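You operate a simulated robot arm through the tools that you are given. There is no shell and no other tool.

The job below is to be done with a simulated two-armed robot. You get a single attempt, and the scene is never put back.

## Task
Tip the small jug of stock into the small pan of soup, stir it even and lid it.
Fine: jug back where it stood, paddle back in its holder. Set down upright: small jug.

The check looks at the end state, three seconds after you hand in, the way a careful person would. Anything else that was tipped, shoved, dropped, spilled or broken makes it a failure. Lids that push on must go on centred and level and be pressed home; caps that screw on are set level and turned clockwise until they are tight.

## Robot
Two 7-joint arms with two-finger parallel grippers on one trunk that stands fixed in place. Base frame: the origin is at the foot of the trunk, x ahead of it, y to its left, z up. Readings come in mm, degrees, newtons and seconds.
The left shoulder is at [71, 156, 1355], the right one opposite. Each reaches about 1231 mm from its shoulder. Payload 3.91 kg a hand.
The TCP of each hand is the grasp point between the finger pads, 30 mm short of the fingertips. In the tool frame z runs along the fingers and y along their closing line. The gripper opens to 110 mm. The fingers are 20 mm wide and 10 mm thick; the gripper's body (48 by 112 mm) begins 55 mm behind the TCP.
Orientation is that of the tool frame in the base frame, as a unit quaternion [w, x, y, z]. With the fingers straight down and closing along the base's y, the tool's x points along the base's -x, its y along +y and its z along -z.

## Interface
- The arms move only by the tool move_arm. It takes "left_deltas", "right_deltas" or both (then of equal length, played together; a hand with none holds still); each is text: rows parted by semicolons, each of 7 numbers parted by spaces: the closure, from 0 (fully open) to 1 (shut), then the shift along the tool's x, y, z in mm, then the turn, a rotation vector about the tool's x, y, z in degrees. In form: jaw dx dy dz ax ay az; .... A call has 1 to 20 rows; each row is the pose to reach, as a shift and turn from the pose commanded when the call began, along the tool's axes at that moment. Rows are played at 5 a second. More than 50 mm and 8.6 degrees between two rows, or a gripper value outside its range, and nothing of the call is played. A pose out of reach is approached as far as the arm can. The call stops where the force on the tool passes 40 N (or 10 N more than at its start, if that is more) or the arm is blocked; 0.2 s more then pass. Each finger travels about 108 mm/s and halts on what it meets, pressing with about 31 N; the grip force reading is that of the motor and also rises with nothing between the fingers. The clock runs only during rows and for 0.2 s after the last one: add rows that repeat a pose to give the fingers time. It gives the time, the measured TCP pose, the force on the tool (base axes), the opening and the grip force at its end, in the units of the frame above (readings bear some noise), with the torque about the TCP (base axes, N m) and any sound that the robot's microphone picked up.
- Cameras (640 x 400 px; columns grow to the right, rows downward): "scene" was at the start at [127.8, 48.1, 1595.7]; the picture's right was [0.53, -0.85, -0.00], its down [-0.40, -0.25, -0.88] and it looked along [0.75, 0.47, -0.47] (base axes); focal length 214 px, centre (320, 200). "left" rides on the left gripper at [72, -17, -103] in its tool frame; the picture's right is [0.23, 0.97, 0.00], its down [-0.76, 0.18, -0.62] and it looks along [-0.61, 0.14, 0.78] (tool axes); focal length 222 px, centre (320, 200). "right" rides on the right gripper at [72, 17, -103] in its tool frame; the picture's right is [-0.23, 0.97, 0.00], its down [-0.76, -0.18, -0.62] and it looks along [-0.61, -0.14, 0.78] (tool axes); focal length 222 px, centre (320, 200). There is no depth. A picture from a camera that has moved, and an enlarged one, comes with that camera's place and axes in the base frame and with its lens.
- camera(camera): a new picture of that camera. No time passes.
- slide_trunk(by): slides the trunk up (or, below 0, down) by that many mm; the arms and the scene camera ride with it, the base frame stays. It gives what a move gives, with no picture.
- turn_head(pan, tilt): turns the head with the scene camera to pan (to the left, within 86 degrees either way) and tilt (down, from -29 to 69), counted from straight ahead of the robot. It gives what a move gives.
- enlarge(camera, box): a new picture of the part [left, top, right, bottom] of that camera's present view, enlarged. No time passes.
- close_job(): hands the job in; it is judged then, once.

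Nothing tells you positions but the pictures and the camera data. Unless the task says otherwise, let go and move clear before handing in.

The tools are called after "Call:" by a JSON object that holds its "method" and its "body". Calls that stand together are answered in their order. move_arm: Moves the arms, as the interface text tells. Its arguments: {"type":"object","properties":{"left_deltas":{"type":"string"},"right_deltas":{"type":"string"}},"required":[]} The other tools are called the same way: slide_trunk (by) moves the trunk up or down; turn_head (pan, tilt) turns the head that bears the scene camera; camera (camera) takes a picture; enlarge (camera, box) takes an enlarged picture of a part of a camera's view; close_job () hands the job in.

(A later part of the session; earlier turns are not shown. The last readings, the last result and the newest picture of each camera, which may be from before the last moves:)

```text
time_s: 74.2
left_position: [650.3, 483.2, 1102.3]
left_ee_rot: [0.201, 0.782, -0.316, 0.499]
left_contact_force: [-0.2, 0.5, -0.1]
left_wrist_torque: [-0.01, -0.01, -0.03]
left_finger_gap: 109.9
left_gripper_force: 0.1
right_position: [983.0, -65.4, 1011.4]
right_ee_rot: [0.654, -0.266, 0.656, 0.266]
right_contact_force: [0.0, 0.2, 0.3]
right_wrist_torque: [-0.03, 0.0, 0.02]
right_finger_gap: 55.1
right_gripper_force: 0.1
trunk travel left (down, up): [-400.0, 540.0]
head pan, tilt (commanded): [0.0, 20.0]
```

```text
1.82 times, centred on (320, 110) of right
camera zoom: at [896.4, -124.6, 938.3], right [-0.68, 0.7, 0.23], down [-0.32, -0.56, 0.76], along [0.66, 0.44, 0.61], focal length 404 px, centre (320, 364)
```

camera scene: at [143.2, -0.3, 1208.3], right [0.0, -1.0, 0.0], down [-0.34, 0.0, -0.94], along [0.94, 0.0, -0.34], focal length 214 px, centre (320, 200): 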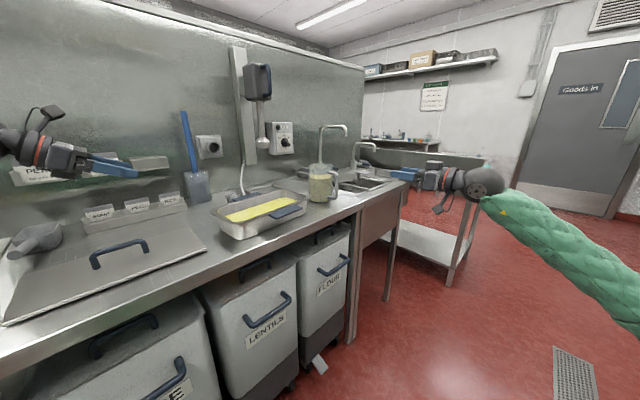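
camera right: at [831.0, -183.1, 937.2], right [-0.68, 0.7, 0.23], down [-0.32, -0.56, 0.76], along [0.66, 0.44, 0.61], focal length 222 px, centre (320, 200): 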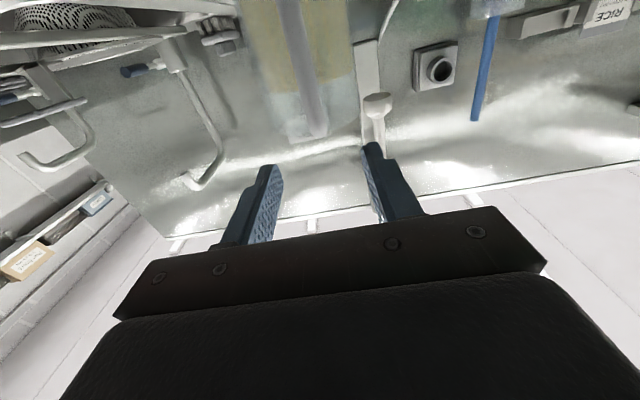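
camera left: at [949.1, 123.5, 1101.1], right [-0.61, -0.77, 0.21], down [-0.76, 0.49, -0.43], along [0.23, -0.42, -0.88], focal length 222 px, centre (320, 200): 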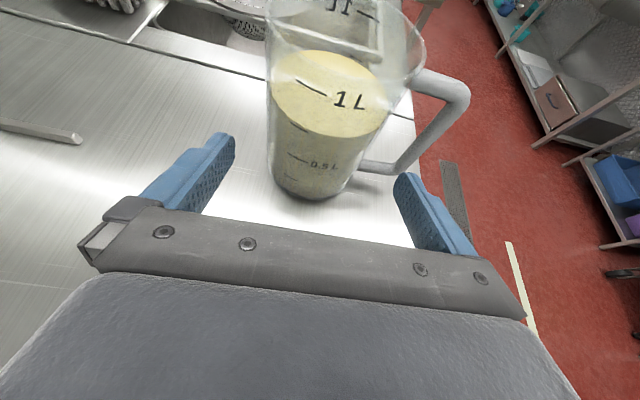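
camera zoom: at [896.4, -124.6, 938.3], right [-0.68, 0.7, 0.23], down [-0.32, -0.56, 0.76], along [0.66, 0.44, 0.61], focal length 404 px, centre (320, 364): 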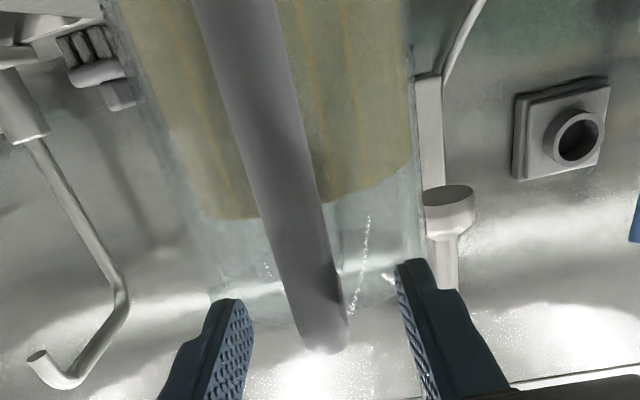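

The fingers straddle the handle's upper arm with no contact. Now I close the right gripper.

Call:
{"method": "move_arm", "body": {"right_deltas": "0.7 0 0 0 0 0 0; 0.85 0 0 0 0 0 0; 1 0 0 0 0 0 0; 1 0 0 0 0 0 0; 1 0 0 0 0 0 0"}}

Call:
{"method": "enlarge", "body": {"camera": "scene", "box": [298, 144, 398, 214]}}

```text
time_s: 75.4
left_position: [649.9, 482.9, 1103.4]
left_ee_rot: [0.202, 0.782, -0.316, 0.498]
left_contact_force: [0.0, 0.7, -0.4]
left_wrist_torque: [0.0, 0.01, 0.0]
left_finger_gap: 110.1
left_gripper_force: 0.0
right_position: [982.4, -65.1, 1012.2]
right_ee_rot: [0.655, -0.266, 0.656, 0.266]
right_contact_force: [0.8, -0.2, 0.9]
right_wrist_torque: [0.0, 0.0, -0.07]
right_finger_gap: 14.4
right_gripper_force: 30.5
trunk travel left (down, up): [-400.0, 540.0]
head pan, tilt (commanded): [0.0, 20.0]
```

```text
5.71 times, centred on (348, 179) of scene
camera zoom: at [143.4, -0.2, 1208.3], right [0.0, -1.0, 0.0], down [-0.34, 0.0, -0.94], along [0.94, 0.0, -0.34], focal length 1226 px, centre (160, 320)
```

zoom: 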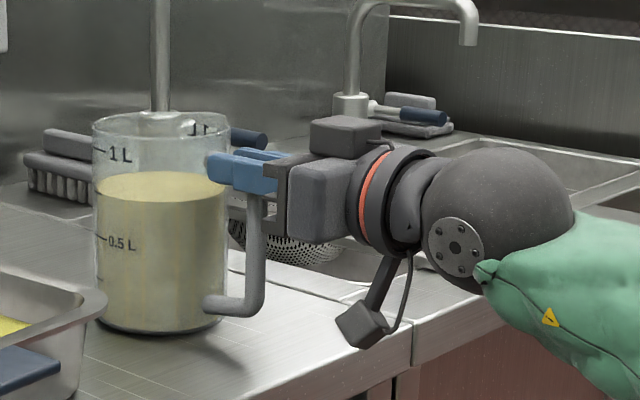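

Gripped: 14.4 mm gap at 30 N, and the jug has not moved. I record this pose (982,-65,1012) for the return and now test with a small lift of 8 mm.

Call:
{"method": "move_arm", "body": {"right_deltas": "1 -2 0 0 0 0 0; 1 -4 0 0 0 0 0; 1 -6 0 0 0 0 0; 1 -8 0 0 0 0 0; 1 -8 0 0 0 0 0; 1 -8 0 0 0 0 0"}}

Call:
{"method": "enlarge", "body": {"camera": "scene", "box": [298, 144, 398, 214]}}

```text
time_s: 76.8
left_position: [651.1, 482.7, 1103.6]
left_ee_rot: [0.202, 0.782, -0.316, 0.498]
left_contact_force: [-0.4, -0.2, 0.5]
left_wrist_torque: [0.0, 0.01, 0.01]
left_finger_gap: 110.1
left_gripper_force: 0.1
right_position: [982.6, -65.9, 1019.9]
right_ee_rot: [0.655, -0.266, 0.656, 0.266]
right_contact_force: [-0.7, 0.5, -9.1]
right_wrist_torque: [-0.47, 0.49, 0.0]
right_finger_gap: 14.6
right_gripper_force: 31.5
trunk travel left (down, up): [-400.0, 540.0]
head pan, tilt (commanded): [0.0, 20.0]
```

```text
5.71 times, centred on (348, 179) of scene
camera zoom: at [144.1, -0.3, 1208.1], right [0.0, -1.0, 0.0], down [-0.34, 0.0, -0.94], along [0.94, 0.0, -0.34], focal length 1226 px, centre (160, 320)
```

zoom: 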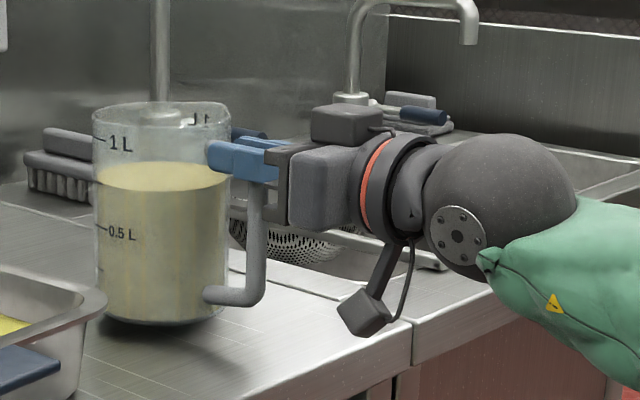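

The grip holds solidly: 9.1 N of weight, no sag. The right arm can't tilt the jug over the pan from this grip, so I'll carry it up and over the pan, hand it to the left hand (body grasp), and let the left arm pour. First I lift it straight up.

Call:
{"method": "move_arm", "body": {"right_deltas": "1 -15 0 0 0 0 0; 1 -30 0 0 0 0 0; 1 -45 0 0 0 0 0; 1 -60 0 0 0 0 0; 1 -75 0 0 0 0 0; 1 -90 0 0 0 0 0; 1 -105 0 0 0 0 0; 1 -120 0 0 0 0 0; 1 -127 0 0 0 0 0; 1 -127 0 0 0 0 0"}}

Call:
{"method": "camera", "body": {"camera": "scene"}}

```text
time_s: 79.0
left_position: [651.0, 483.4, 1102.4]
left_ee_rot: [0.202, 0.782, -0.315, 0.498]
left_contact_force: [-0.7, 0.4, 0.4]
left_wrist_torque: [-0.01, 0.0, 0.01]
left_finger_gap: 109.9
left_gripper_force: 0.0
right_position: [983.5, -63.8, 1145.9]
right_ee_rot: [0.655, -0.265, 0.656, 0.265]
right_contact_force: [-0.7, -0.2, -8.8]
right_wrist_torque: [-0.46, 0.48, -0.02]
right_finger_gap: 14.4
right_gripper_force: 31.1
trunk travel left (down, up): [-400.0, 540.0]
head pan, tilt (commanded): [0.0, 20.0]
```

```text
taken
camera scene: at [144.2, -0.3, 1208.1], right [0.0, -1.0, 0.0], down [-0.34, 0.0, -0.94], along [0.94, 0.0, -0.34], focal length 214 px, centre (320, 200)
```

scene: 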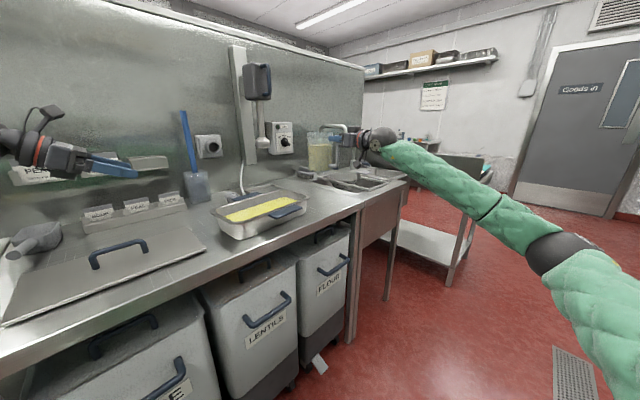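

The jug is steady in the air. Now I carry it slowly leftward until it hangs over the pan, at a spot both arms can reach.

Call:
{"method": "move_arm", "body": {"right_deltas": "1 0 17 -5.6 0 0 0; 1 0 34 -11.3 0 0 0; 1 0 51 -16.9 0 0 0; 1 0 68 -22.5 0 0 0; 1 0 85 -28.1 0 0 0; 1 0 102 -33.8 0 0 0; 1 0 119 -39.4 0 0 0; 1 0 136 -45 0 0 0; 1 0 153 -50.7 0 0 0; 1 0 170.2 -56.3 0 0 0; 1 0 170.2 -56.3 0 0 0"}}

Call:
{"method": "camera", "body": {"camera": "scene"}}

```text
time_s: 81.4
left_position: [651.2, 482.6, 1102.4]
left_ee_rot: [0.202, 0.781, -0.316, 0.498]
left_contact_force: [-0.8, -0.2, 0.2]
left_wrist_torque: [0.0, 0.04, 0.01]
left_finger_gap: 109.9
left_gripper_force: 0.1
right_position: [824.1, 18.2, 1147.5]
right_ee_rot: [0.655, -0.265, 0.656, 0.265]
right_contact_force: [-0.6, 1.6, -8.6]
right_wrist_torque: [-0.44, 0.49, 0.0]
right_finger_gap: 14.5
right_gripper_force: 30.9
trunk travel left (down, up): [-400.0, 540.0]
head pan, tilt (commanded): [0.0, 20.0]
```

```text
taken
camera scene: at [144.1, -0.3, 1208.1], right [0.0, -1.0, 0.0], down [-0.34, 0.0, -0.94], along [0.94, 0.0, -0.34], focal length 214 px, centre (320, 200)
```

scene: 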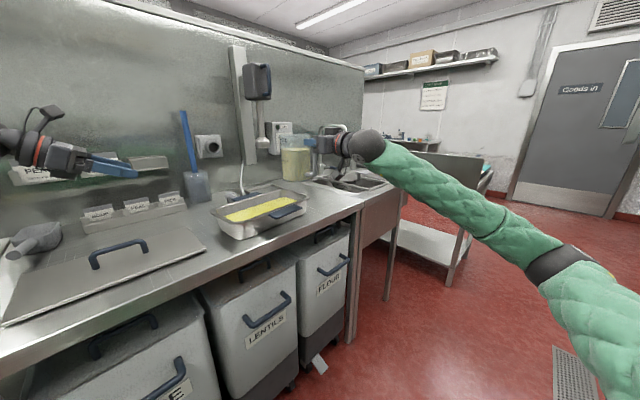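

The jug is held over the pan, steady. Now the left hand comes to a standoff in front of the jug body, camera on top, jaws fully open.

Call:
{"method": "move_arm", "body": {"left_deltas": "0 17.4 12.1 26.5 0 0 0; 0 34.9 24.2 53 0 0 0; 0 52.3 36.2 79.6 0 0 0; 0 69.8 48.3 106.1 0 0 0; 0 87.2 60.4 132.6 0 0 0; 0 104.6 72.5 159.1 0 0 0; 0 122.1 84.6 185.6 0 0 0; 0 139.5 96.6 212.2 0 0 0; 0 157 108.7 238.7 0 0 0; 0 174.4 120.8 265.2 0 0 0; 0 174.4 120.8 265.2 0 0 0"}}

Call:
{"method": "camera", "body": {"camera": "left"}}

Call:
{"method": "enlarge", "body": {"camera": "left", "box": [220, 0, 440, 200]}}

Call:
{"method": "enlarge", "body": {"camera": "scene", "box": [250, 110, 370, 200]}}

```text
time_s: 83.8
left_position: [794.5, 181.6, 1146.8]
left_ee_rot: [0.202, 0.781, -0.316, 0.498]
left_contact_force: [0.3, 0.0, -0.8]
left_wrist_torque: [-0.01, -0.02, -0.03]
left_finger_gap: 110.0
left_gripper_force: 0.1
right_position: [822.8, 19.6, 1148.0]
right_ee_rot: [0.655, -0.266, 0.656, 0.266]
right_contact_force: [0.6, 0.6, -8.6]
right_wrist_torque: [-0.46, 0.47, 0.01]
right_finger_gap: 14.4
right_gripper_force: 31.9
trunk travel left (down, up): [-400.0, 540.0]
head pan, tilt (commanded): [0.0, 20.0]
```

```text
taken
camera left: at [761.9, 236.9, 1256.0], right [-0.61, -0.77, 0.21], down [-0.76, 0.49, -0.43], along [0.23, -0.42, -0.88], focal length 222 px, centre (320, 200)
```

left: 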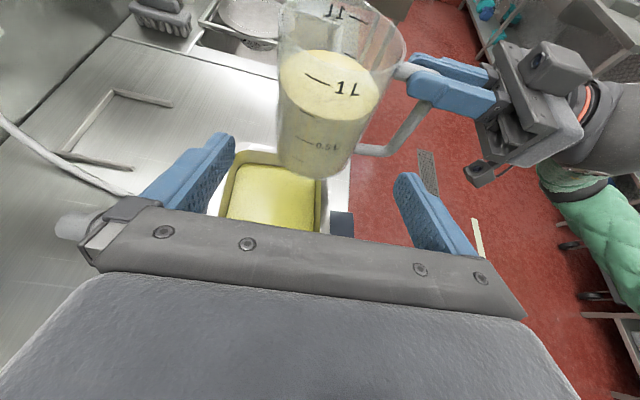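

```text
2.00 times, centred on (330, 100) of left
camera zoom: at [761.9, 236.9, 1256.0], right [-0.61, -0.77, 0.21], down [-0.76, 0.49, -0.43], along [0.23, -0.42, -0.88], focal length 444 px, centre (300, 400)
```

zoom: 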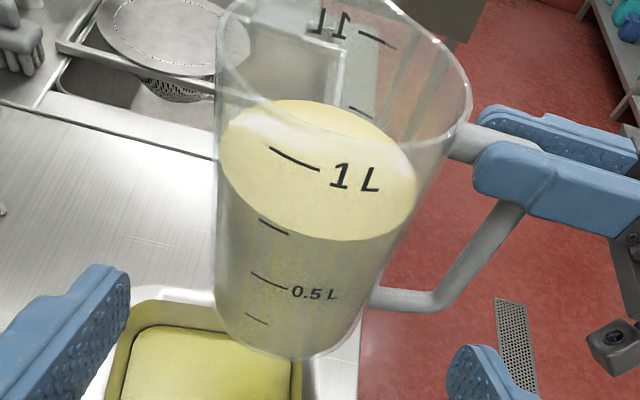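

```text
4.44 times, centred on (310, 155) of scene
camera zoom: at [143.7, 0.3, 1208.2], right [0.0, -1.0, 0.0], down [-0.34, 0.0, -0.94], along [0.94, 0.0, -0.34], focal length 953 px, centre (364, 400)
```

zoom: 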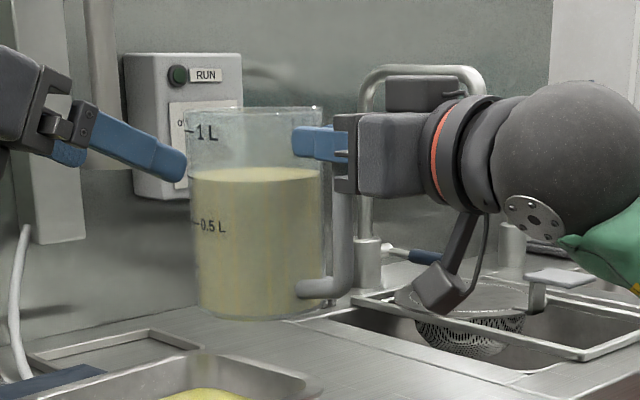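

The jug is upright and just 3.7 mm off the left hand's axis; I correct and advance 60 mm, checking again.

Call:
{"method": "move_arm", "body": {"left_deltas": "0 0 1.2 15 0 0 0; 0 0 2.5 30 0 0 0; 0 0 3.7 45 0 0 0; 0 0 3.7 60 0 0 0; 0 0 3.7 60 0 0 0"}}

Call:
{"method": "camera", "body": {"camera": "left"}}

Call:
{"method": "enlarge", "body": {"camera": "left", "box": [200, 0, 440, 220]}}

```text
time_s: 85.0
left_position: [830.3, 137.9, 1124.8]
left_ee_rot: [0.201, 0.782, -0.315, 0.499]
left_contact_force: [0.4, -0.6, -0.3]
left_wrist_torque: [-0.01, 0.01, -0.01]
left_finger_gap: 109.8
left_gripper_force: 0.1
right_position: [823.7, 18.9, 1147.5]
right_ee_rot: [0.655, -0.266, 0.655, 0.266]
right_contact_force: [0.5, -0.5, -8.5]
right_wrist_torque: [-0.43, 0.47, -0.02]
right_finger_gap: 14.5
right_gripper_force: 31.4
trunk travel left (down, up): [-400.0, 540.0]
head pan, tilt (commanded): [0.0, 20.0]
```

```text
taken
camera left: at [797.9, 194.2, 1234.1], right [-0.61, -0.77, 0.21], down [-0.76, 0.49, -0.43], along [0.23, -0.42, -0.88], focal length 222 px, centre (320, 200)
```

left: 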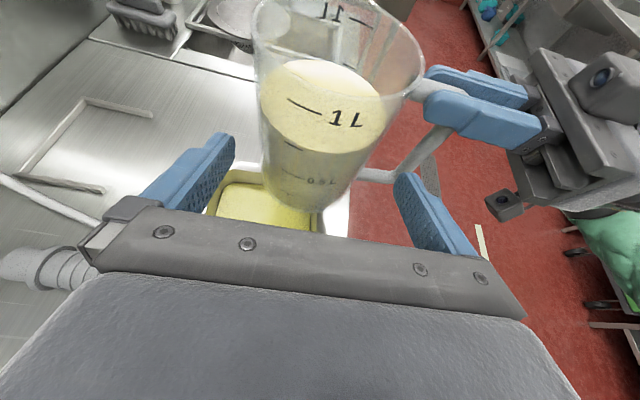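

```text
1.82 times, centred on (320, 110) of left
camera zoom: at [797.9, 194.2, 1234.1], right [-0.61, -0.77, 0.21], down [-0.76, 0.49, -0.43], along [0.23, -0.42, -0.88], focal length 404 px, centre (320, 364)
```

zoom: 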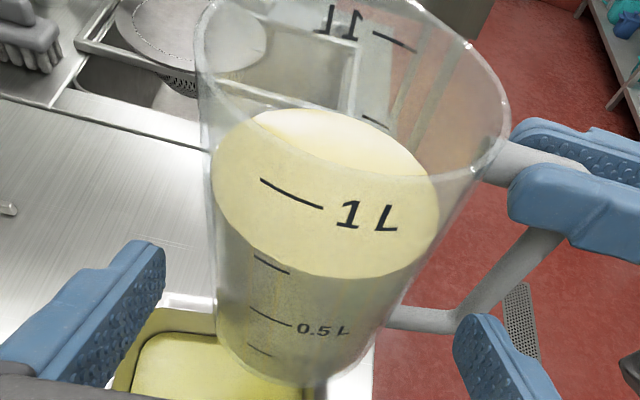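

Centring is within 1 mm and the body is about 101 mm across there. I advance the rest slowly, watching contact forces on both hands.

Call:
{"method": "move_arm", "body": {"left_deltas": "0 0 -0.5 12 0 0 0; 0 0 -0.5 24 0 0 0; 0 0 -0.5 36 0 0 0; 0 0 -0.5 36 0 0 0"}}

Call:
{"method": "camera", "body": {"camera": "left"}}

Call:
{"method": "enlarge", "body": {"camera": "scene", "box": [250, 110, 370, 200]}}

```text
time_s: 86.0
left_position: [853.2, 116.6, 1109.7]
left_ee_rot: [0.201, 0.782, -0.315, 0.499]
left_contact_force: [-0.1, 1.3, 0.2]
left_wrist_torque: [0.03, -0.03, 0.03]
left_finger_gap: 109.9
left_gripper_force: 0.1
right_position: [822.5, 18.4, 1147.6]
right_ee_rot: [0.655, -0.266, 0.656, 0.266]
right_contact_force: [0.5, 0.2, -8.4]
right_wrist_torque: [-0.48, 0.45, -0.01]
right_finger_gap: 14.5
right_gripper_force: 31.3
trunk travel left (down, up): [-400.0, 540.0]
head pan, tilt (commanded): [0.0, 20.0]
```

```text
taken
camera left: at [820.9, 171.6, 1218.3], right [-0.61, -0.77, 0.21], down [-0.76, 0.49, -0.43], along [0.23, -0.42, -0.88], focal length 222 px, centre (320, 200)
```

left: 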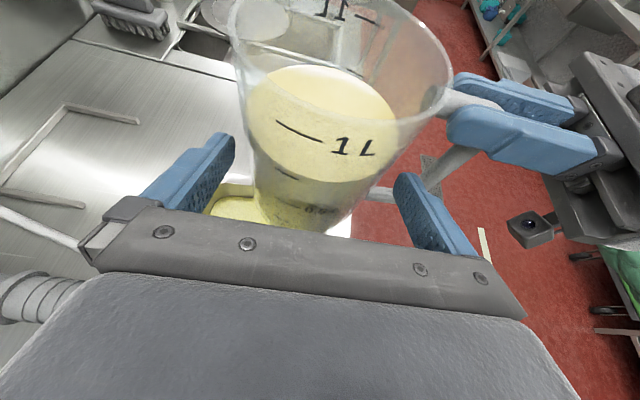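

```text
4.44 times, centred on (310, 155) of scene
camera zoom: at [143.8, -0.2, 1208.2], right [0.0, -1.0, 0.0], down [-0.34, 0.0, -0.94], along [0.94, 0.0, -0.34], focal length 953 px, centre (364, 400)
```

zoom: 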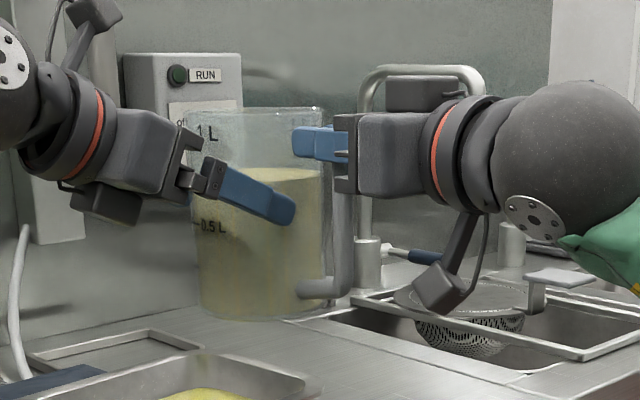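

Call:
{"method": "enlarge", "body": {"camera": "left", "box": [190, 80, 470, 250]}}

```text
2.29 times, centred on (330, 165) of left
camera zoom: at [820.9, 171.6, 1218.3], right [-0.61, -0.77, 0.21], down [-0.76, 0.49, -0.43], along [0.23, -0.42, -0.88], focal length 508 px, centre (297, 280)
```

zoom: 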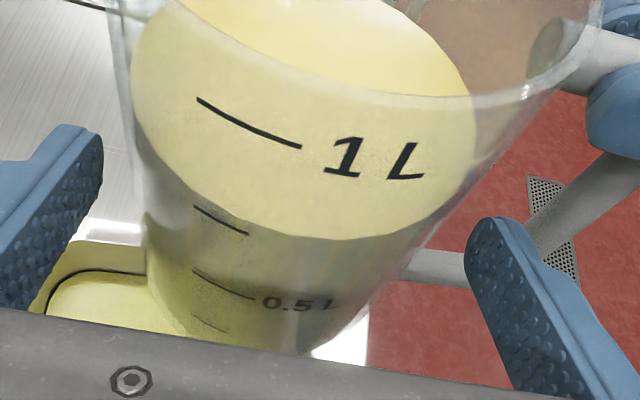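

Call:
{"method": "move_arm", "body": {"left_deltas": "0 0 -1 6 0 0 0; 0 0 -1 12 0 0 0; 0 0 -1 18 0 0 0; 0 0 -1 18 0 0 0"}}

Call:
{"method": "enlarge", "body": {"camera": "left", "box": [190, 80, 470, 250]}}

```text
time_s: 87.0
left_position: [866.2, 104.5, 1100.9]
left_ee_rot: [0.202, 0.782, -0.316, 0.498]
left_contact_force: [0.9, 0.1, -0.2]
left_wrist_torque: [0.04, 0.01, 0.0]
left_finger_gap: 110.2
left_gripper_force: 0.0
right_position: [822.6, 18.2, 1147.1]
right_ee_rot: [0.655, -0.266, 0.655, 0.266]
right_contact_force: [-0.5, -0.5, -8.1]
right_wrist_torque: [-0.46, 0.47, -0.02]
right_finger_gap: 14.6
right_gripper_force: 31.5
trunk travel left (down, up): [-400.0, 540.0]
head pan, tilt (commanded): [0.0, 20.0]
```

```text
2.29 times, centred on (330, 165) of left
camera zoom: at [833.3, 160.7, 1210.0], right [-0.61, -0.77, 0.21], down [-0.76, 0.49, -0.43], along [0.23, -0.42, -0.88], focal length 508 px, centre (297, 280)
```

zoom: 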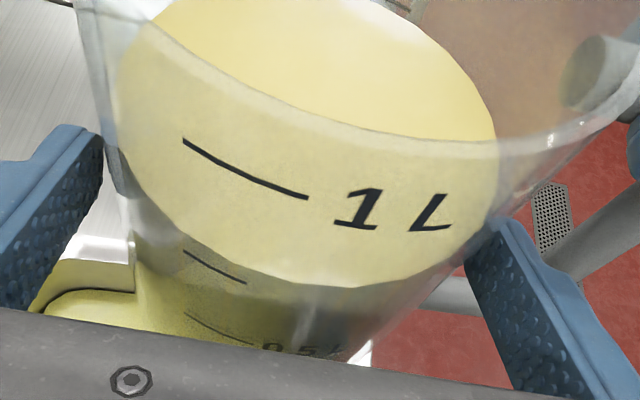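

Call:
{"method": "move_arm", "body": {"left_deltas": "0 0 0 5 0 0 0; 0 0 0 10 0 0 0; 0 0 0 16 0 0 0; 0 0 0 16 0 0 0"}}

Call:
{"method": "camera", "body": {"camera": "left"}}

Call:
{"method": "enlarge", "body": {"camera": "scene", "box": [250, 110, 370, 200]}}

```text
time_s: 88.0
left_position: [874.6, 95.3, 1092.7]
left_ee_rot: [0.201, 0.782, -0.315, 0.498]
left_contact_force: [0.3, -0.1, -0.4]
left_wrist_torque: [0.0, 0.0, 0.02]
left_finger_gap: 109.9
left_gripper_force: 0.1
right_position: [824.0, 18.0, 1146.4]
right_ee_rot: [0.655, -0.266, 0.656, 0.266]
right_contact_force: [-0.1, -0.5, -8.9]
right_wrist_torque: [-0.45, 0.47, 0.01]
right_finger_gap: 14.7
right_gripper_force: 31.3
trunk travel left (down, up): [-400.0, 540.0]
head pan, tilt (commanded): [0.0, 20.0]
```

```text
taken
camera left: at [843.9, 150.4, 1202.8], right [-0.61, -0.77, 0.21], down [-0.76, 0.49, -0.43], along [0.23, -0.42, -0.88], focal length 222 px, centre (320, 200)
```

left: 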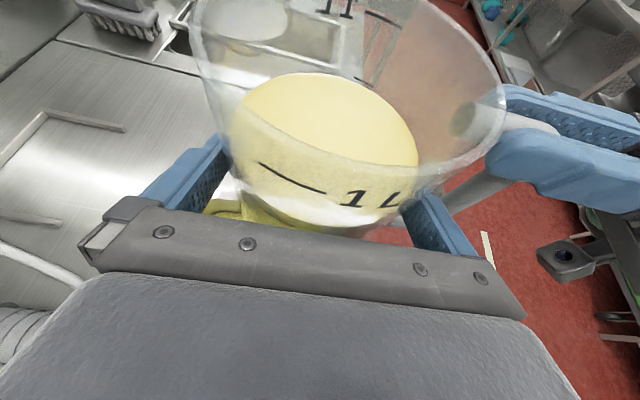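

```text
4.44 times, centred on (310, 155) of scene
camera zoom: at [144.0, -0.4, 1208.2], right [0.0, -1.0, 0.0], down [-0.34, 0.0, -0.94], along [0.94, 0.0, -0.34], focal length 953 px, centre (364, 400)
```

zoom: 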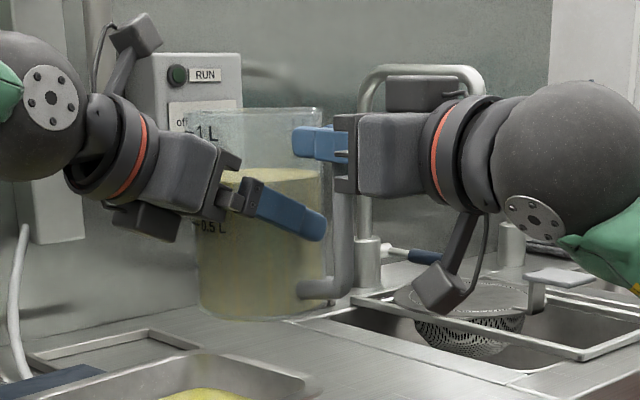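

The left hand's fingers now straddle the jug body with no contact. I close the left gripper on it while the right keeps holding.

Call:
{"method": "move_arm", "body": {"left_deltas": "0.05 0 0 0 0 0 0; 0.1 0 0 0 0 0 0; 0.2 0 0 0 0 0 0; 0.5 0 0 0 0 0 0; 1 0 0 0 0 0 0; 1 0 0 0 0 0 0"}}

Call:
{"method": "camera", "body": {"camera": "left"}}

Call:
{"method": "enlarge", "body": {"camera": "scene", "box": [250, 110, 370, 200]}}

```text
time_s: 89.4
left_position: [877.0, 94.5, 1092.8]
left_ee_rot: [0.201, 0.783, -0.314, 0.498]
left_contact_force: [12.5, 11.1, 0.1]
left_wrist_torque: [-0.75, 0.76, 0.17]
left_finger_gap: 99.2
left_gripper_force: 30.6
right_position: [823.1, 17.9, 1148.4]
right_ee_rot: [0.655, -0.266, 0.656, 0.266]
right_contact_force: [-11.3, -11.3, -9.9]
right_wrist_torque: [-0.41, 0.35, 0.11]
right_finger_gap: 14.6
right_gripper_force: 30.6
trunk travel left (down, up): [-400.0, 540.0]
head pan, tilt (commanded): [0.0, 20.0]
```

```text
taken
camera left: at [844.3, 151.0, 1202.5], right [-0.61, -0.77, 0.21], down [-0.76, 0.49, -0.43], along [0.23, -0.42, -0.88], focal length 222 px, centre (320, 200)
```

left: 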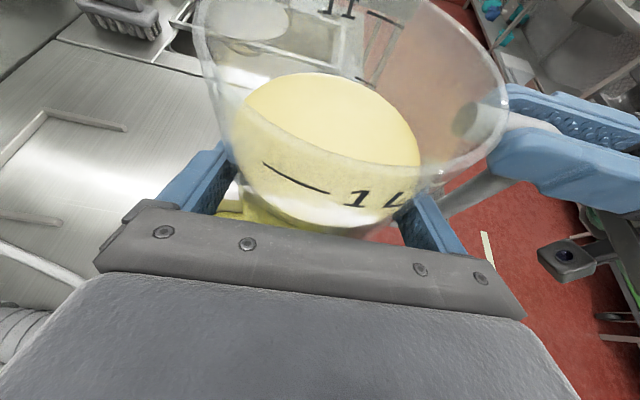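

```text
4.44 times, centred on (310, 155) of scene
camera zoom: at [144.2, -0.4, 1208.1], right [0.0, -1.0, 0.0], down [-0.34, 0.0, -0.94], along [0.94, 0.0, -0.34], focal length 953 px, centre (364, 400)
```

zoom: 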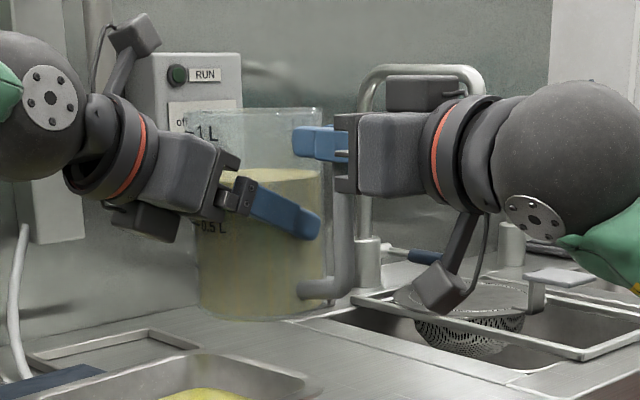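

Both hands hold the jug; there's about 17 N of sideways stress between them. I relax it by shifting the left hand about 1–2 mm toward the wall.

Call:
{"method": "move_arm", "body": {"left_deltas": "1 0 -0.7 0 0 0 0; 1 0 -1.4 0 0 0 0; 1 0 -1.4 0 0 0 0"}}

```text
time_s: 90.2
left_position: [878.0, 94.9, 1093.3]
left_ee_rot: [0.202, 0.782, -0.315, 0.498]
left_contact_force: [1.0, 8.4, -0.1]
left_wrist_torque: [-0.78, 0.53, -0.45]
left_finger_gap: 99.1
left_gripper_force: 31.0
right_position: [823.3, 18.8, 1145.9]
right_ee_rot: [0.655, -0.265, 0.656, 0.266]
right_contact_force: [-0.4, -8.5, -5.9]
right_wrist_torque: [0.07, -0.16, 0.01]
right_finger_gap: 14.4
right_gripper_force: 30.7
trunk travel left (down, up): [-400.0, 540.0]
head pan, tilt (commanded): [0.0, 20.0]
```

The stress has dropped. Now the right hand lets go of the handle and I check that the left holds the jug steadily.

Call:
{"method": "move_arm", "body": {"right_deltas": "0.8 0 0 0 0 0 0; 0.65 0 0 0 0 0 0; 0.65 0 0 0 0 0 0"}}

Call:
{"method": "enlarge", "body": {"camera": "scene", "box": [250, 110, 370, 200]}}

```text
time_s: 91.0
left_position: [878.2, 95.3, 1092.7]
left_ee_rot: [0.201, 0.782, -0.315, 0.498]
left_contact_force: [0.3, -0.3, -0.3]
left_wrist_torque: [0.2, 0.02, 0.03]
left_finger_gap: 99.1
left_gripper_force: 31.0
right_position: [823.8, 19.5, 1147.5]
right_ee_rot: [0.654, -0.266, 0.656, 0.267]
right_contact_force: [-0.8, 0.6, -1.0]
right_wrist_torque: [0.0, -0.02, 0.04]
right_finger_gap: 38.7
right_gripper_force: 0.1
trunk travel left (down, up): [-400.0, 540.0]
head pan, tilt (commanded): [0.0, 20.0]
```

```text
4.44 times, centred on (310, 155) of scene
camera zoom: at [144.1, -0.4, 1208.1], right [0.0, -1.0, 0.0], down [-0.34, 0.0, -0.94], along [0.94, 0.0, -0.34], focal length 953 px, centre (364, 400)
```

zoom: 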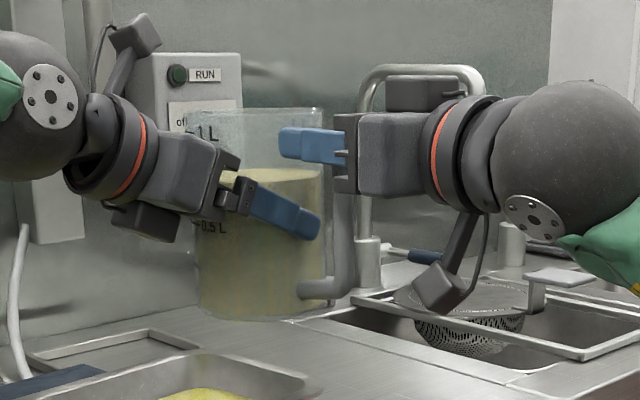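

The jug has not moved, though the left force reading shows no weight. I retreat the right hand slowly and check that the jug really stays with the left.

Call:
{"method": "move_arm", "body": {"right_deltas": "0.65 0 0 -5 0 0 0; 0.65 0 0 -10 0 0 0; 0.65 0 0 -15 0 0 0; 0.65 0 0 -15 0 0 0"}}

Call:
{"method": "enlarge", "body": {"camera": "scene", "box": [250, 110, 370, 200]}}

Call:
{"method": "camera", "body": {"camera": "left"}}

```text
time_s: 92.0
left_position: [877.8, 96.0, 1094.0]
left_ee_rot: [0.202, 0.782, -0.315, 0.499]
left_contact_force: [-0.2, -0.2, -0.8]
left_wrist_torque: [0.21, -0.04, -0.05]
left_finger_gap: 99.3
left_gripper_force: 31.2
right_position: [813.3, 6.7, 1146.6]
right_ee_rot: [0.655, -0.266, 0.656, 0.266]
right_contact_force: [0.0, -0.3, 0.4]
right_wrist_torque: [0.0, -0.01, -0.02]
right_finger_gap: 38.2
right_gripper_force: 0.1
trunk travel left (down, up): [-400.0, 540.0]
head pan, tilt (commanded): [0.0, 20.0]
```

```text
4.44 times, centred on (310, 155) of scene
camera zoom: at [144.2, -0.3, 1208.1], right [0.0, -1.0, 0.0], down [-0.34, 0.0, -0.94], along [0.94, 0.0, -0.34], focal length 953 px, centre (364, 400)
```

zoom: 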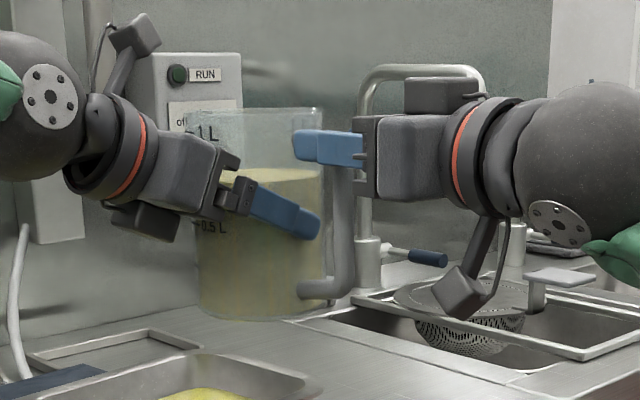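

```text
taken
camera left: at [845.2, 151.3, 1202.5], right [-0.61, -0.77, 0.21], down [-0.76, 0.49, -0.43], along [0.23, -0.42, -0.88], focal length 222 px, centre (320, 200)
```

left: 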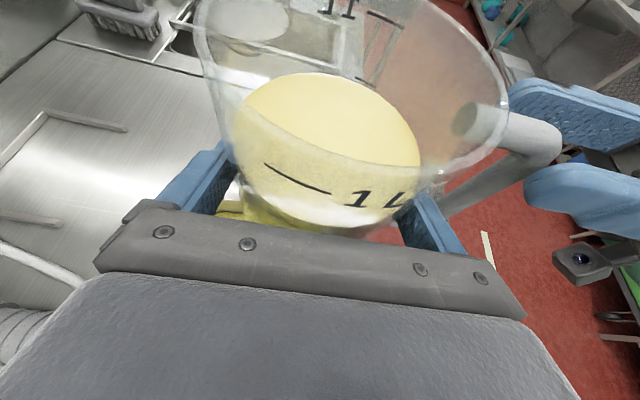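

The jug stays firmly in the left hand. I retract the right hand well clear.

Call:
{"method": "move_arm", "body": {"right_deltas": "0.65 0 0 -40 0 0 0; 0.65 0 0 -80 0 0 0; 0.65 0 -30 -120 0 0 0; 0.65 0 -60 -155 0 0 0; 0.65 0 -90 -185 0 0 0; 0.65 0 -120 -200 0 0 0; 0.65 0 -120 -200 0 0 0"}}

Call:
{"method": "camera", "body": {"camera": "scene"}}

```text
time_s: 93.6
left_position: [876.4, 96.0, 1093.3]
left_ee_rot: [0.201, 0.782, -0.316, 0.498]
left_contact_force: [0.2, 1.3, -0.6]
left_wrist_torque: [0.18, 0.04, 0.01]
left_finger_gap: 99.2
left_gripper_force: 30.5
right_position: [753.1, -219.0, 1145.3]
right_ee_rot: [0.655, -0.266, 0.656, 0.266]
right_contact_force: [-1.0, -0.9, 0.2]
right_wrist_torque: [0.02, -0.01, 0.01]
right_finger_gap: 38.6
right_gripper_force: 0.1
trunk travel left (down, up): [-400.0, 540.0]
head pan, tilt (commanded): [0.0, 20.0]
```

```text
taken
camera scene: at [144.0, -0.3, 1208.1], right [0.0, -1.0, 0.0], down [-0.34, 0.0, -0.94], along [0.94, 0.0, -0.34], focal length 214 px, centre (320, 200)
```

scene: 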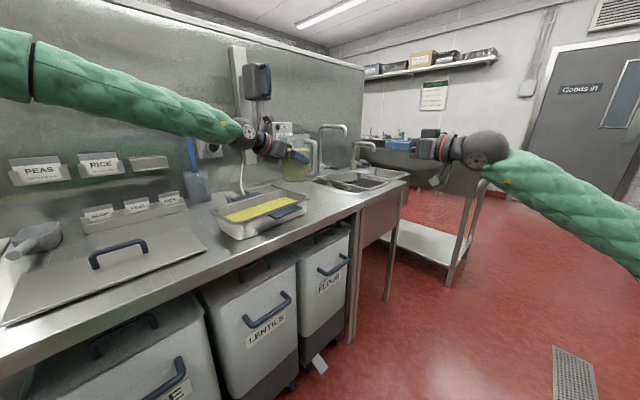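

The left hand alone holds the jug. I move it so the spout will be over the middle of the pan, still upright and well above the rim.

Call:
{"method": "move_arm", "body": {"left_deltas": "1 -7 7 -12.6 0 0 0; 1 -14 14 -25.2 0 0 0; 1 -20.9 21 -37.8 0 0 0; 1 -27.9 28 -50.4 0 0 0; 1 -34.9 35 -62.9 0 0 0; 1 -41.9 42 -75.5 0 0 0; 1 -48.8 49 -88.1 0 0 0; 1 -55.8 56 -100.7 0 0 0; 1 -55.8 56 -100.7 0 0 0"}}

Call:
{"method": "camera", "body": {"camera": "scene"}}

Call:
{"method": "camera", "body": {"camera": "left"}}

```text
time_s: 95.6
left_position: [755.9, 133.9, 1085.7]
left_ee_rot: [0.201, 0.782, -0.315, 0.498]
left_contact_force: [0.2, -0.1, 0.2]
left_wrist_torque: [0.22, 0.02, -0.04]
left_finger_gap: 98.8
left_gripper_force: 31.1
right_position: [753.4, -218.8, 1145.3]
right_ee_rot: [0.654, -0.266, 0.656, 0.266]
right_contact_force: [-0.2, -0.7, -0.5]
right_wrist_torque: [0.0, -0.02, -0.01]
right_finger_gap: 38.6
right_gripper_force: 0.0
trunk travel left (down, up): [-400.0, 540.0]
head pan, tilt (commanded): [0.0, 20.0]
```

```text
taken
camera scene: at [144.2, -0.6, 1208.1], right [0.0, -1.0, 0.0], down [-0.34, 0.0, -0.94], along [0.94, 0.0, -0.34], focal length 214 px, centre (320, 200)
```

scene: 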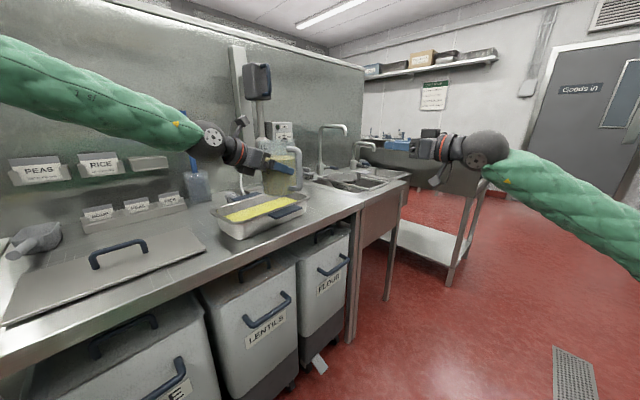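

```text
taken
camera left: at [724.2, 189.8, 1193.7], right [-0.61, -0.77, 0.21], down [-0.76, 0.49, -0.43], along [0.23, -0.42, -0.88], focal length 222 px, centre (320, 200)
```

left: 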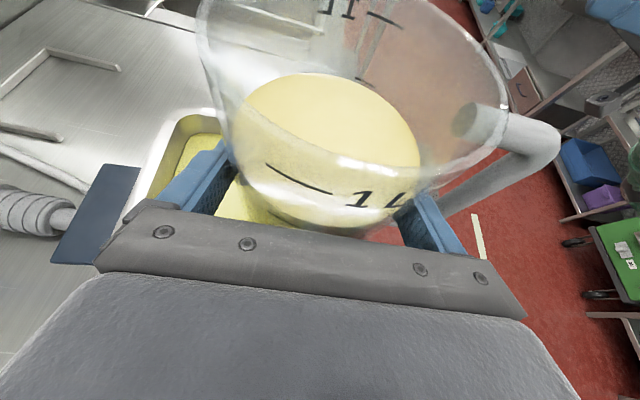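

The spout is lined up toward the middle of the pan. I begin tilting: first to 48°, before the stock reaches the lip, and check.

Call:
{"method": "turn_head", "body": {"pan": 12, "tilt": 22}}

Call:
{"method": "move_arm", "body": {"left_deltas": "1 -1.5 0 0.7 -2.54 0 -5.44; 1 -3 0 1.4 -5.07 0 -10.88; 1 -4.4 0 2.1 -7.61 0 -16.31; 1 -5.9 0 2.8 -10.14 0 -21.75; 1 -7.4 0 3.4 -12.68 0 -27.19; 1 -8.9 0 4.1 -15.21 0 -32.63; 1 -10.3 0 4.8 -17.75 0 -38.06; 1 -11.8 0 5.5 -20.28 0 -43.5; 1 -11.8 0 5.5 -20.28 0 -43.5"}}

Call:
{"method": "camera", "body": {"camera": "scene"}}

Call:
{"method": "enlarge", "body": {"camera": "scene", "box": [250, 110, 400, 230]}}

Call:
{"method": "camera", "body": {"camera": "left"}}

```text
time_s: 96.3
left_position: [757.2, 134.6, 1084.4]
left_ee_rot: [0.202, 0.782, -0.316, 0.498]
left_contact_force: [0.2, 0.0, 0.2]
left_wrist_torque: [0.18, 0.08, 0.01]
left_finger_gap: 98.8
left_gripper_force: 31.2
right_position: [753.3, -217.8, 1146.0]
right_ee_rot: [0.654, -0.265, 0.656, 0.266]
right_contact_force: [-0.3, 0.0, 0.4]
right_wrist_torque: [-0.01, 0.0, 0.04]
right_finger_gap: 38.5
right_gripper_force: 0.1
trunk travel left (down, up): [-400.0, 540.0]
head pan, tilt (commanded): [12.0, 22.0]
```

```text
time_s: 98.3
left_position: [754.9, 133.8, 1074.6]
left_ee_rot: [0.503, 0.796, -0.086, 0.327]
left_contact_force: [-0.3, -0.9, 0.6]
left_wrist_torque: [0.24, -0.03, -0.02]
left_finger_gap: 98.7
left_gripper_force: 31.2
right_position: [753.3, -219.2, 1145.7]
right_ee_rot: [0.655, -0.265, 0.656, 0.265]
right_contact_force: [0.2, 0.1, 0.8]
right_wrist_torque: [-0.01, 0.01, 0.0]
right_finger_gap: 38.3
right_gripper_force: 0.1
trunk travel left (down, up): [-400.0, 540.0]
head pan, tilt (commanded): [12.0, 22.0]
```

```text
taken
camera scene: at [141.3, 18.6, 1205.0], right [0.21, -0.98, 0.0], down [-0.37, -0.08, -0.93], along [0.91, 0.19, -0.38], focal length 214 px, centre (320, 200)
```

scene: 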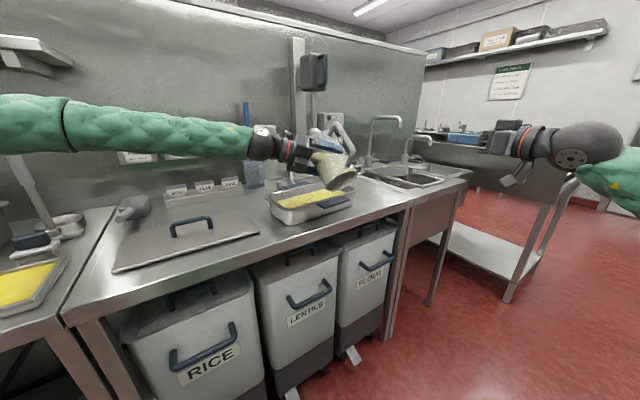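

```text
3.33 times, centred on (325, 170) of scene
camera zoom: at [141.3, 18.6, 1205.0], right [0.21, -0.98, 0.0], down [-0.37, -0.08, -0.93], along [0.91, 0.19, -0.38], focal length 715 px, centre (303, 300)
```

zoom: 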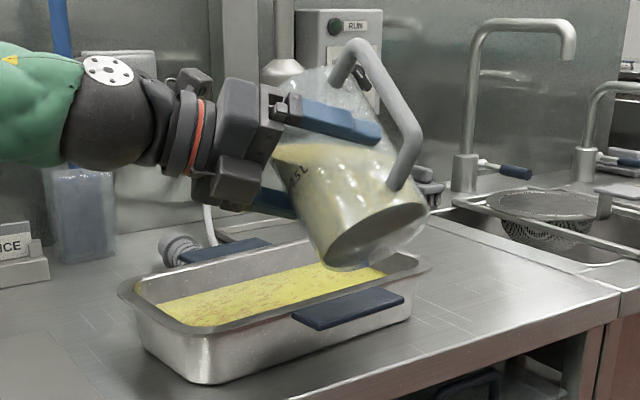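

```text
taken
camera left: at [775.5, 244.3, 1133.7], right [-0.28, -0.42, 0.86], down [-0.94, 0.3, -0.15], along [-0.19, -0.85, -0.48], focal length 222 px, centre (320, 200)
```

left: 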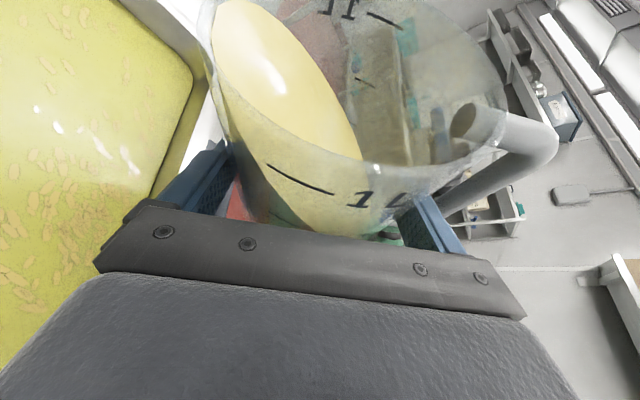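

The jug is tilted 48°, lip directly above the middle of the pan, stock still inside. Now I tilt slowly from 48° to 75° so the stock starts to run.

Call:
{"method": "move_arm", "body": {"left_deltas": "1 -0.6 -1.3 0.3 -0.88 0 -1.88; 1 -1.2 -2.6 0.5 -1.76 0 -3.77; 1 -1.7 -3.9 0.8 -2.63 0 -5.65; 1 -2.3 -5.1 1.1 -3.51 0 -7.53; 1 -2.9 -6.4 1.3 -4.39 0 -9.41; 1 -3.5 -7.7 1.6 -5.27 0 -11.29; 1 -4 -9 1.9 -6.14 0 -13.18; 1 -4.6 -10.3 2.2 -7.02 0 -15.06; 1 -5.2 -11.6 2.4 -7.9 0 -16.94; 1 -5.8 -12.8 2.7 -8.78 0 -18.82; 1 -6.3 -14.1 3 -9.65 0 -20.7; 1 -6.9 -15.4 3.2 -10.53 0 -22.59; 1 -7.5 -16.7 3.5 -11.41 0 -24.47; 1 -7.5 -16.7 3.5 -11.41 0 -24.47; 1 -7.5 -16.7 3.5 -11.41 0 -24.47; 1 -7.5 -16.7 3.5 -11.41 0 -24.47"}}

Call:
{"method": "enlarge", "body": {"camera": "scene", "box": [250, 110, 400, 230]}}

Call:
{"method": "camera", "body": {"camera": "left"}}

```text
time_s: 101.7
left_position: [758.4, 138.7, 1054.6]
left_ee_rot: [0.636, 0.743, 0.053, 0.204]
left_contact_force: [0.7, -0.5, -0.5]
left_wrist_torque: [0.1, 0.02, 0.02]
left_finger_gap: 98.6
left_gripper_force: 31.1
right_position: [752.8, -218.9, 1146.7]
right_ee_rot: [0.654, -0.266, 0.656, 0.266]
right_contact_force: [-0.6, 0.0, -0.9]
right_wrist_torque: [-0.02, 0.0, 0.0]
right_finger_gap: 38.8
right_gripper_force: 0.0
trunk travel left (down, up): [-400.0, 540.0]
head pan, tilt (commanded): [12.0, 22.0]
```

```text
3.33 times, centred on (325, 170) of scene
camera zoom: at [141.2, 18.8, 1205.0], right [0.21, -0.98, 0.0], down [-0.37, -0.08, -0.93], along [0.91, 0.19, -0.38], focal length 715 px, centre (303, 300)
```

zoom: 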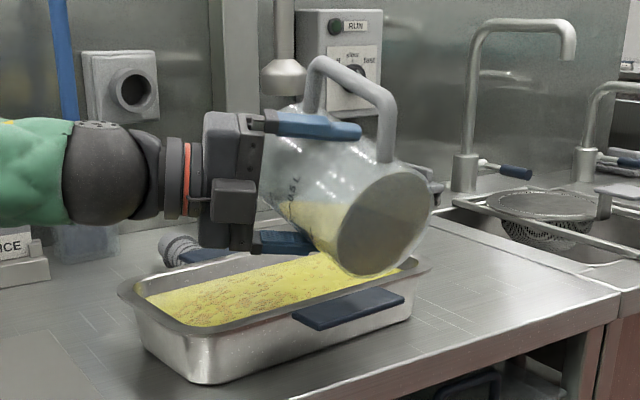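

```text
taken
camera left: at [791.2, 261.0, 1066.9], right [0.03, -0.1, 0.99], down [-0.96, 0.29, 0.06], along [-0.29, -0.95, -0.09], focal length 222 px, centre (320, 200)
```

left: 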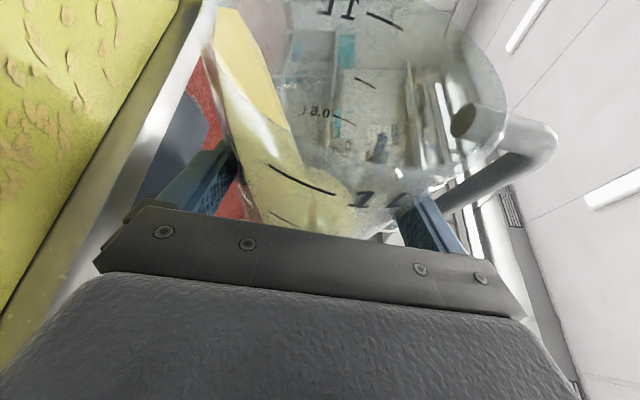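

The stock is flowing into the pan with nothing spilled. I continue slowly to about 115°, shifting the lip forward to stay over the pan's middle.

Call:
{"method": "move_arm", "body": {"left_deltas": "1 1.15 -0.63 -0.54 -0.94 0 -2.01; 1 2.3 -1.26 -1.08 -1.88 0 -4.03; 1 3.45 -1.88 -1.62 -2.82 0 -6.04; 1 4.6 -2.51 -2.16 -3.76 0 -8.06; 1 5.75 -3.14 -2.7 -4.7 0 -10.07; 1 6.9 -3.77 -3.23 -5.63 0 -12.08; 1 8.05 -4.39 -3.77 -6.57 0 -14.1; 1 9.2 -5.02 -4.31 -7.51 0 -16.11; 1 10.35 -5.65 -4.85 -8.45 0 -18.13; 1 11.5 -6.28 -5.39 -9.39 0 -20.14; 1 12.65 -6.91 -5.93 -10.33 0 -22.15; 1 13.8 -7.53 -6.47 -11.27 0 -24.17; 1 14.95 -8.16 -7.01 -12.21 0 -26.18; 1 16.1 -8.79 -7.55 -13.15 0 -28.2; 1 17.25 -9.42 -8.09 -14.09 0 -30.21; 1 18.4 -10.04 -8.62 -15.02 0 -32.22; 1 19.55 -10.67 -9.16 -15.96 0 -34.24; 1 20.7 -11.3 -9.7 -16.9 0 -36.25; 1 20.7 -11.3 -9.7 -16.9 0 -36.25; 1 20.7 -11.3 -9.7 -16.9 0 -36.25"}}

Call:
{"method": "enlarge", "body": {"camera": "scene", "box": [250, 110, 400, 230]}}

Call:
{"method": "camera", "body": {"camera": "left"}}

```text
time_s: 105.9
left_position: [775.8, 156.7, 1050.6]
left_ee_rot: [0.768, 0.59, 0.25, 0.002]
left_contact_force: [-0.3, -0.2, 0.5]
left_wrist_torque: [0.04, -0.01, -0.03]
left_finger_gap: 98.5
left_gripper_force: 30.6
right_position: [752.1, -219.2, 1145.9]
right_ee_rot: [0.655, -0.266, 0.655, 0.266]
right_contact_force: [0.1, -0.7, -0.1]
right_wrist_torque: [0.0, -0.01, 0.0]
right_finger_gap: 38.4
right_gripper_force: 0.0
trunk travel left (down, up): [-400.0, 540.0]
head pan, tilt (commanded): [12.0, 22.0]
```

```text
3.33 times, centred on (325, 170) of scene
camera zoom: at [141.1, 18.9, 1205.0], right [0.21, -0.98, 0.0], down [-0.37, -0.08, -0.93], along [0.91, 0.19, -0.38], focal length 715 px, centre (303, 300)
```

zoom: 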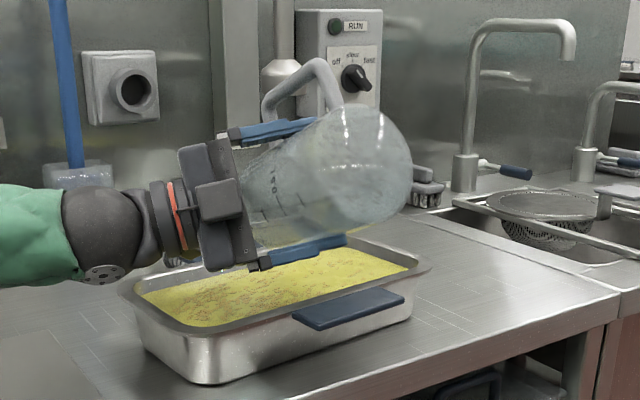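

```text
taken
camera left: at [796.1, 265.9, 989.3], right [0.48, 0.36, 0.8], down [-0.85, 0.39, 0.34], along [-0.19, -0.84, 0.5], focal length 222 px, centre (320, 200)
```

left: 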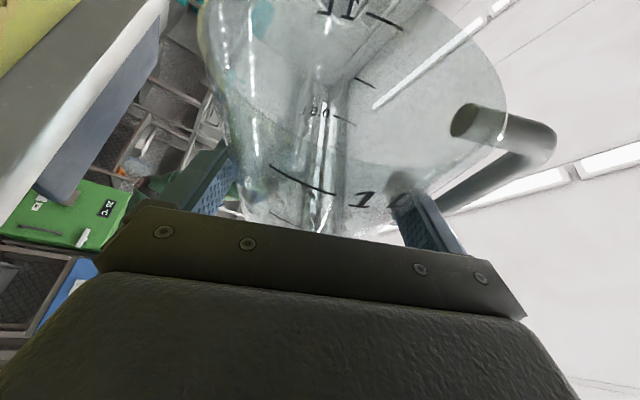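

The jug is empty. I let it drain a moment over the pan, then tilt it back upright in place.

Call:
{"method": "move_arm", "body": {"left_deltas": "1 0 0 0 0 0 0; 1 0 0 0 0 0 0; 1 0 0 0 0 0 0; 1 0 0 0 0 0 0; 1 -1 2.3 0.4 3.47 0 7.44; 1 -1.9 4.5 0.9 6.94 0 14.89; 1 -2.9 6.8 1.3 10.41 0 22.33; 1 -3.8 9.1 1.8 13.88 0 29.78; 1 -4.8 11.3 2.2 17.36 0 37.22; 1 -5.7 13.6 2.7 20.83 0 44.67; 1 -6.7 15.9 3.1 24.3 0 52.11; 1 -7.7 18.1 3.6 27.77 0 59.55; 1 -8.6 20.4 4 31.24 0 67; 1 -9.6 22.6 4.5 34.71 0 74.44; 1 -10.5 24.9 4.9 38.18 0 81.89; 1 -11.5 27.2 5.4 41.66 0 89.33; 1 -12.4 29.4 5.8 45.13 0 96.78; 1 -13.4 31.7 6.25 48.6 0 104.22; 1 -13.4 31.7 6.25 48.6 0 104.22"}}

Call:
{"method": "enlarge", "body": {"camera": "scene", "box": [250, 110, 400, 230]}}

```text
time_s: 109.9
left_position: [775.5, 157.7, 1084.8]
left_ee_rot: [0.201, 0.782, -0.315, 0.499]
left_contact_force: [-1.0, 0.7, -0.6]
left_wrist_torque: [0.03, 0.0, -0.02]
left_finger_gap: 98.6
left_gripper_force: 31.1
right_position: [752.3, -218.1, 1146.1]
right_ee_rot: [0.654, -0.267, 0.656, 0.267]
right_contact_force: [0.0, 0.7, 0.2]
right_wrist_torque: [-0.01, 0.0, -0.03]
right_finger_gap: 38.5
right_gripper_force: 0.0
trunk travel left (down, up): [-400.0, 540.0]
head pan, tilt (commanded): [12.0, 22.0]
```

```text
3.33 times, centred on (325, 170) of scene
camera zoom: at [141.3, 19.3, 1204.9], right [0.21, -0.98, 0.0], down [-0.37, -0.08, -0.93], along [0.91, 0.19, -0.38], focal length 715 px, centre (303, 300)
```

zoom: 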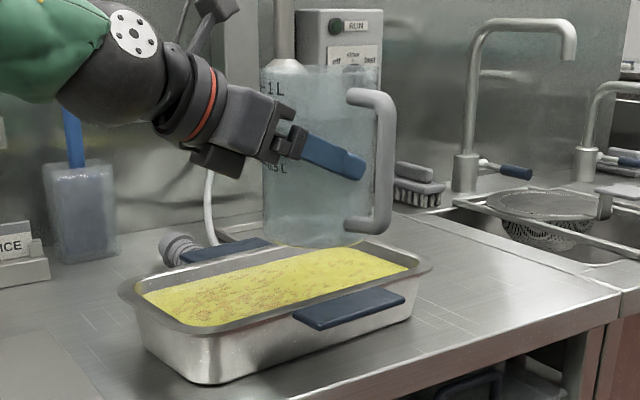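

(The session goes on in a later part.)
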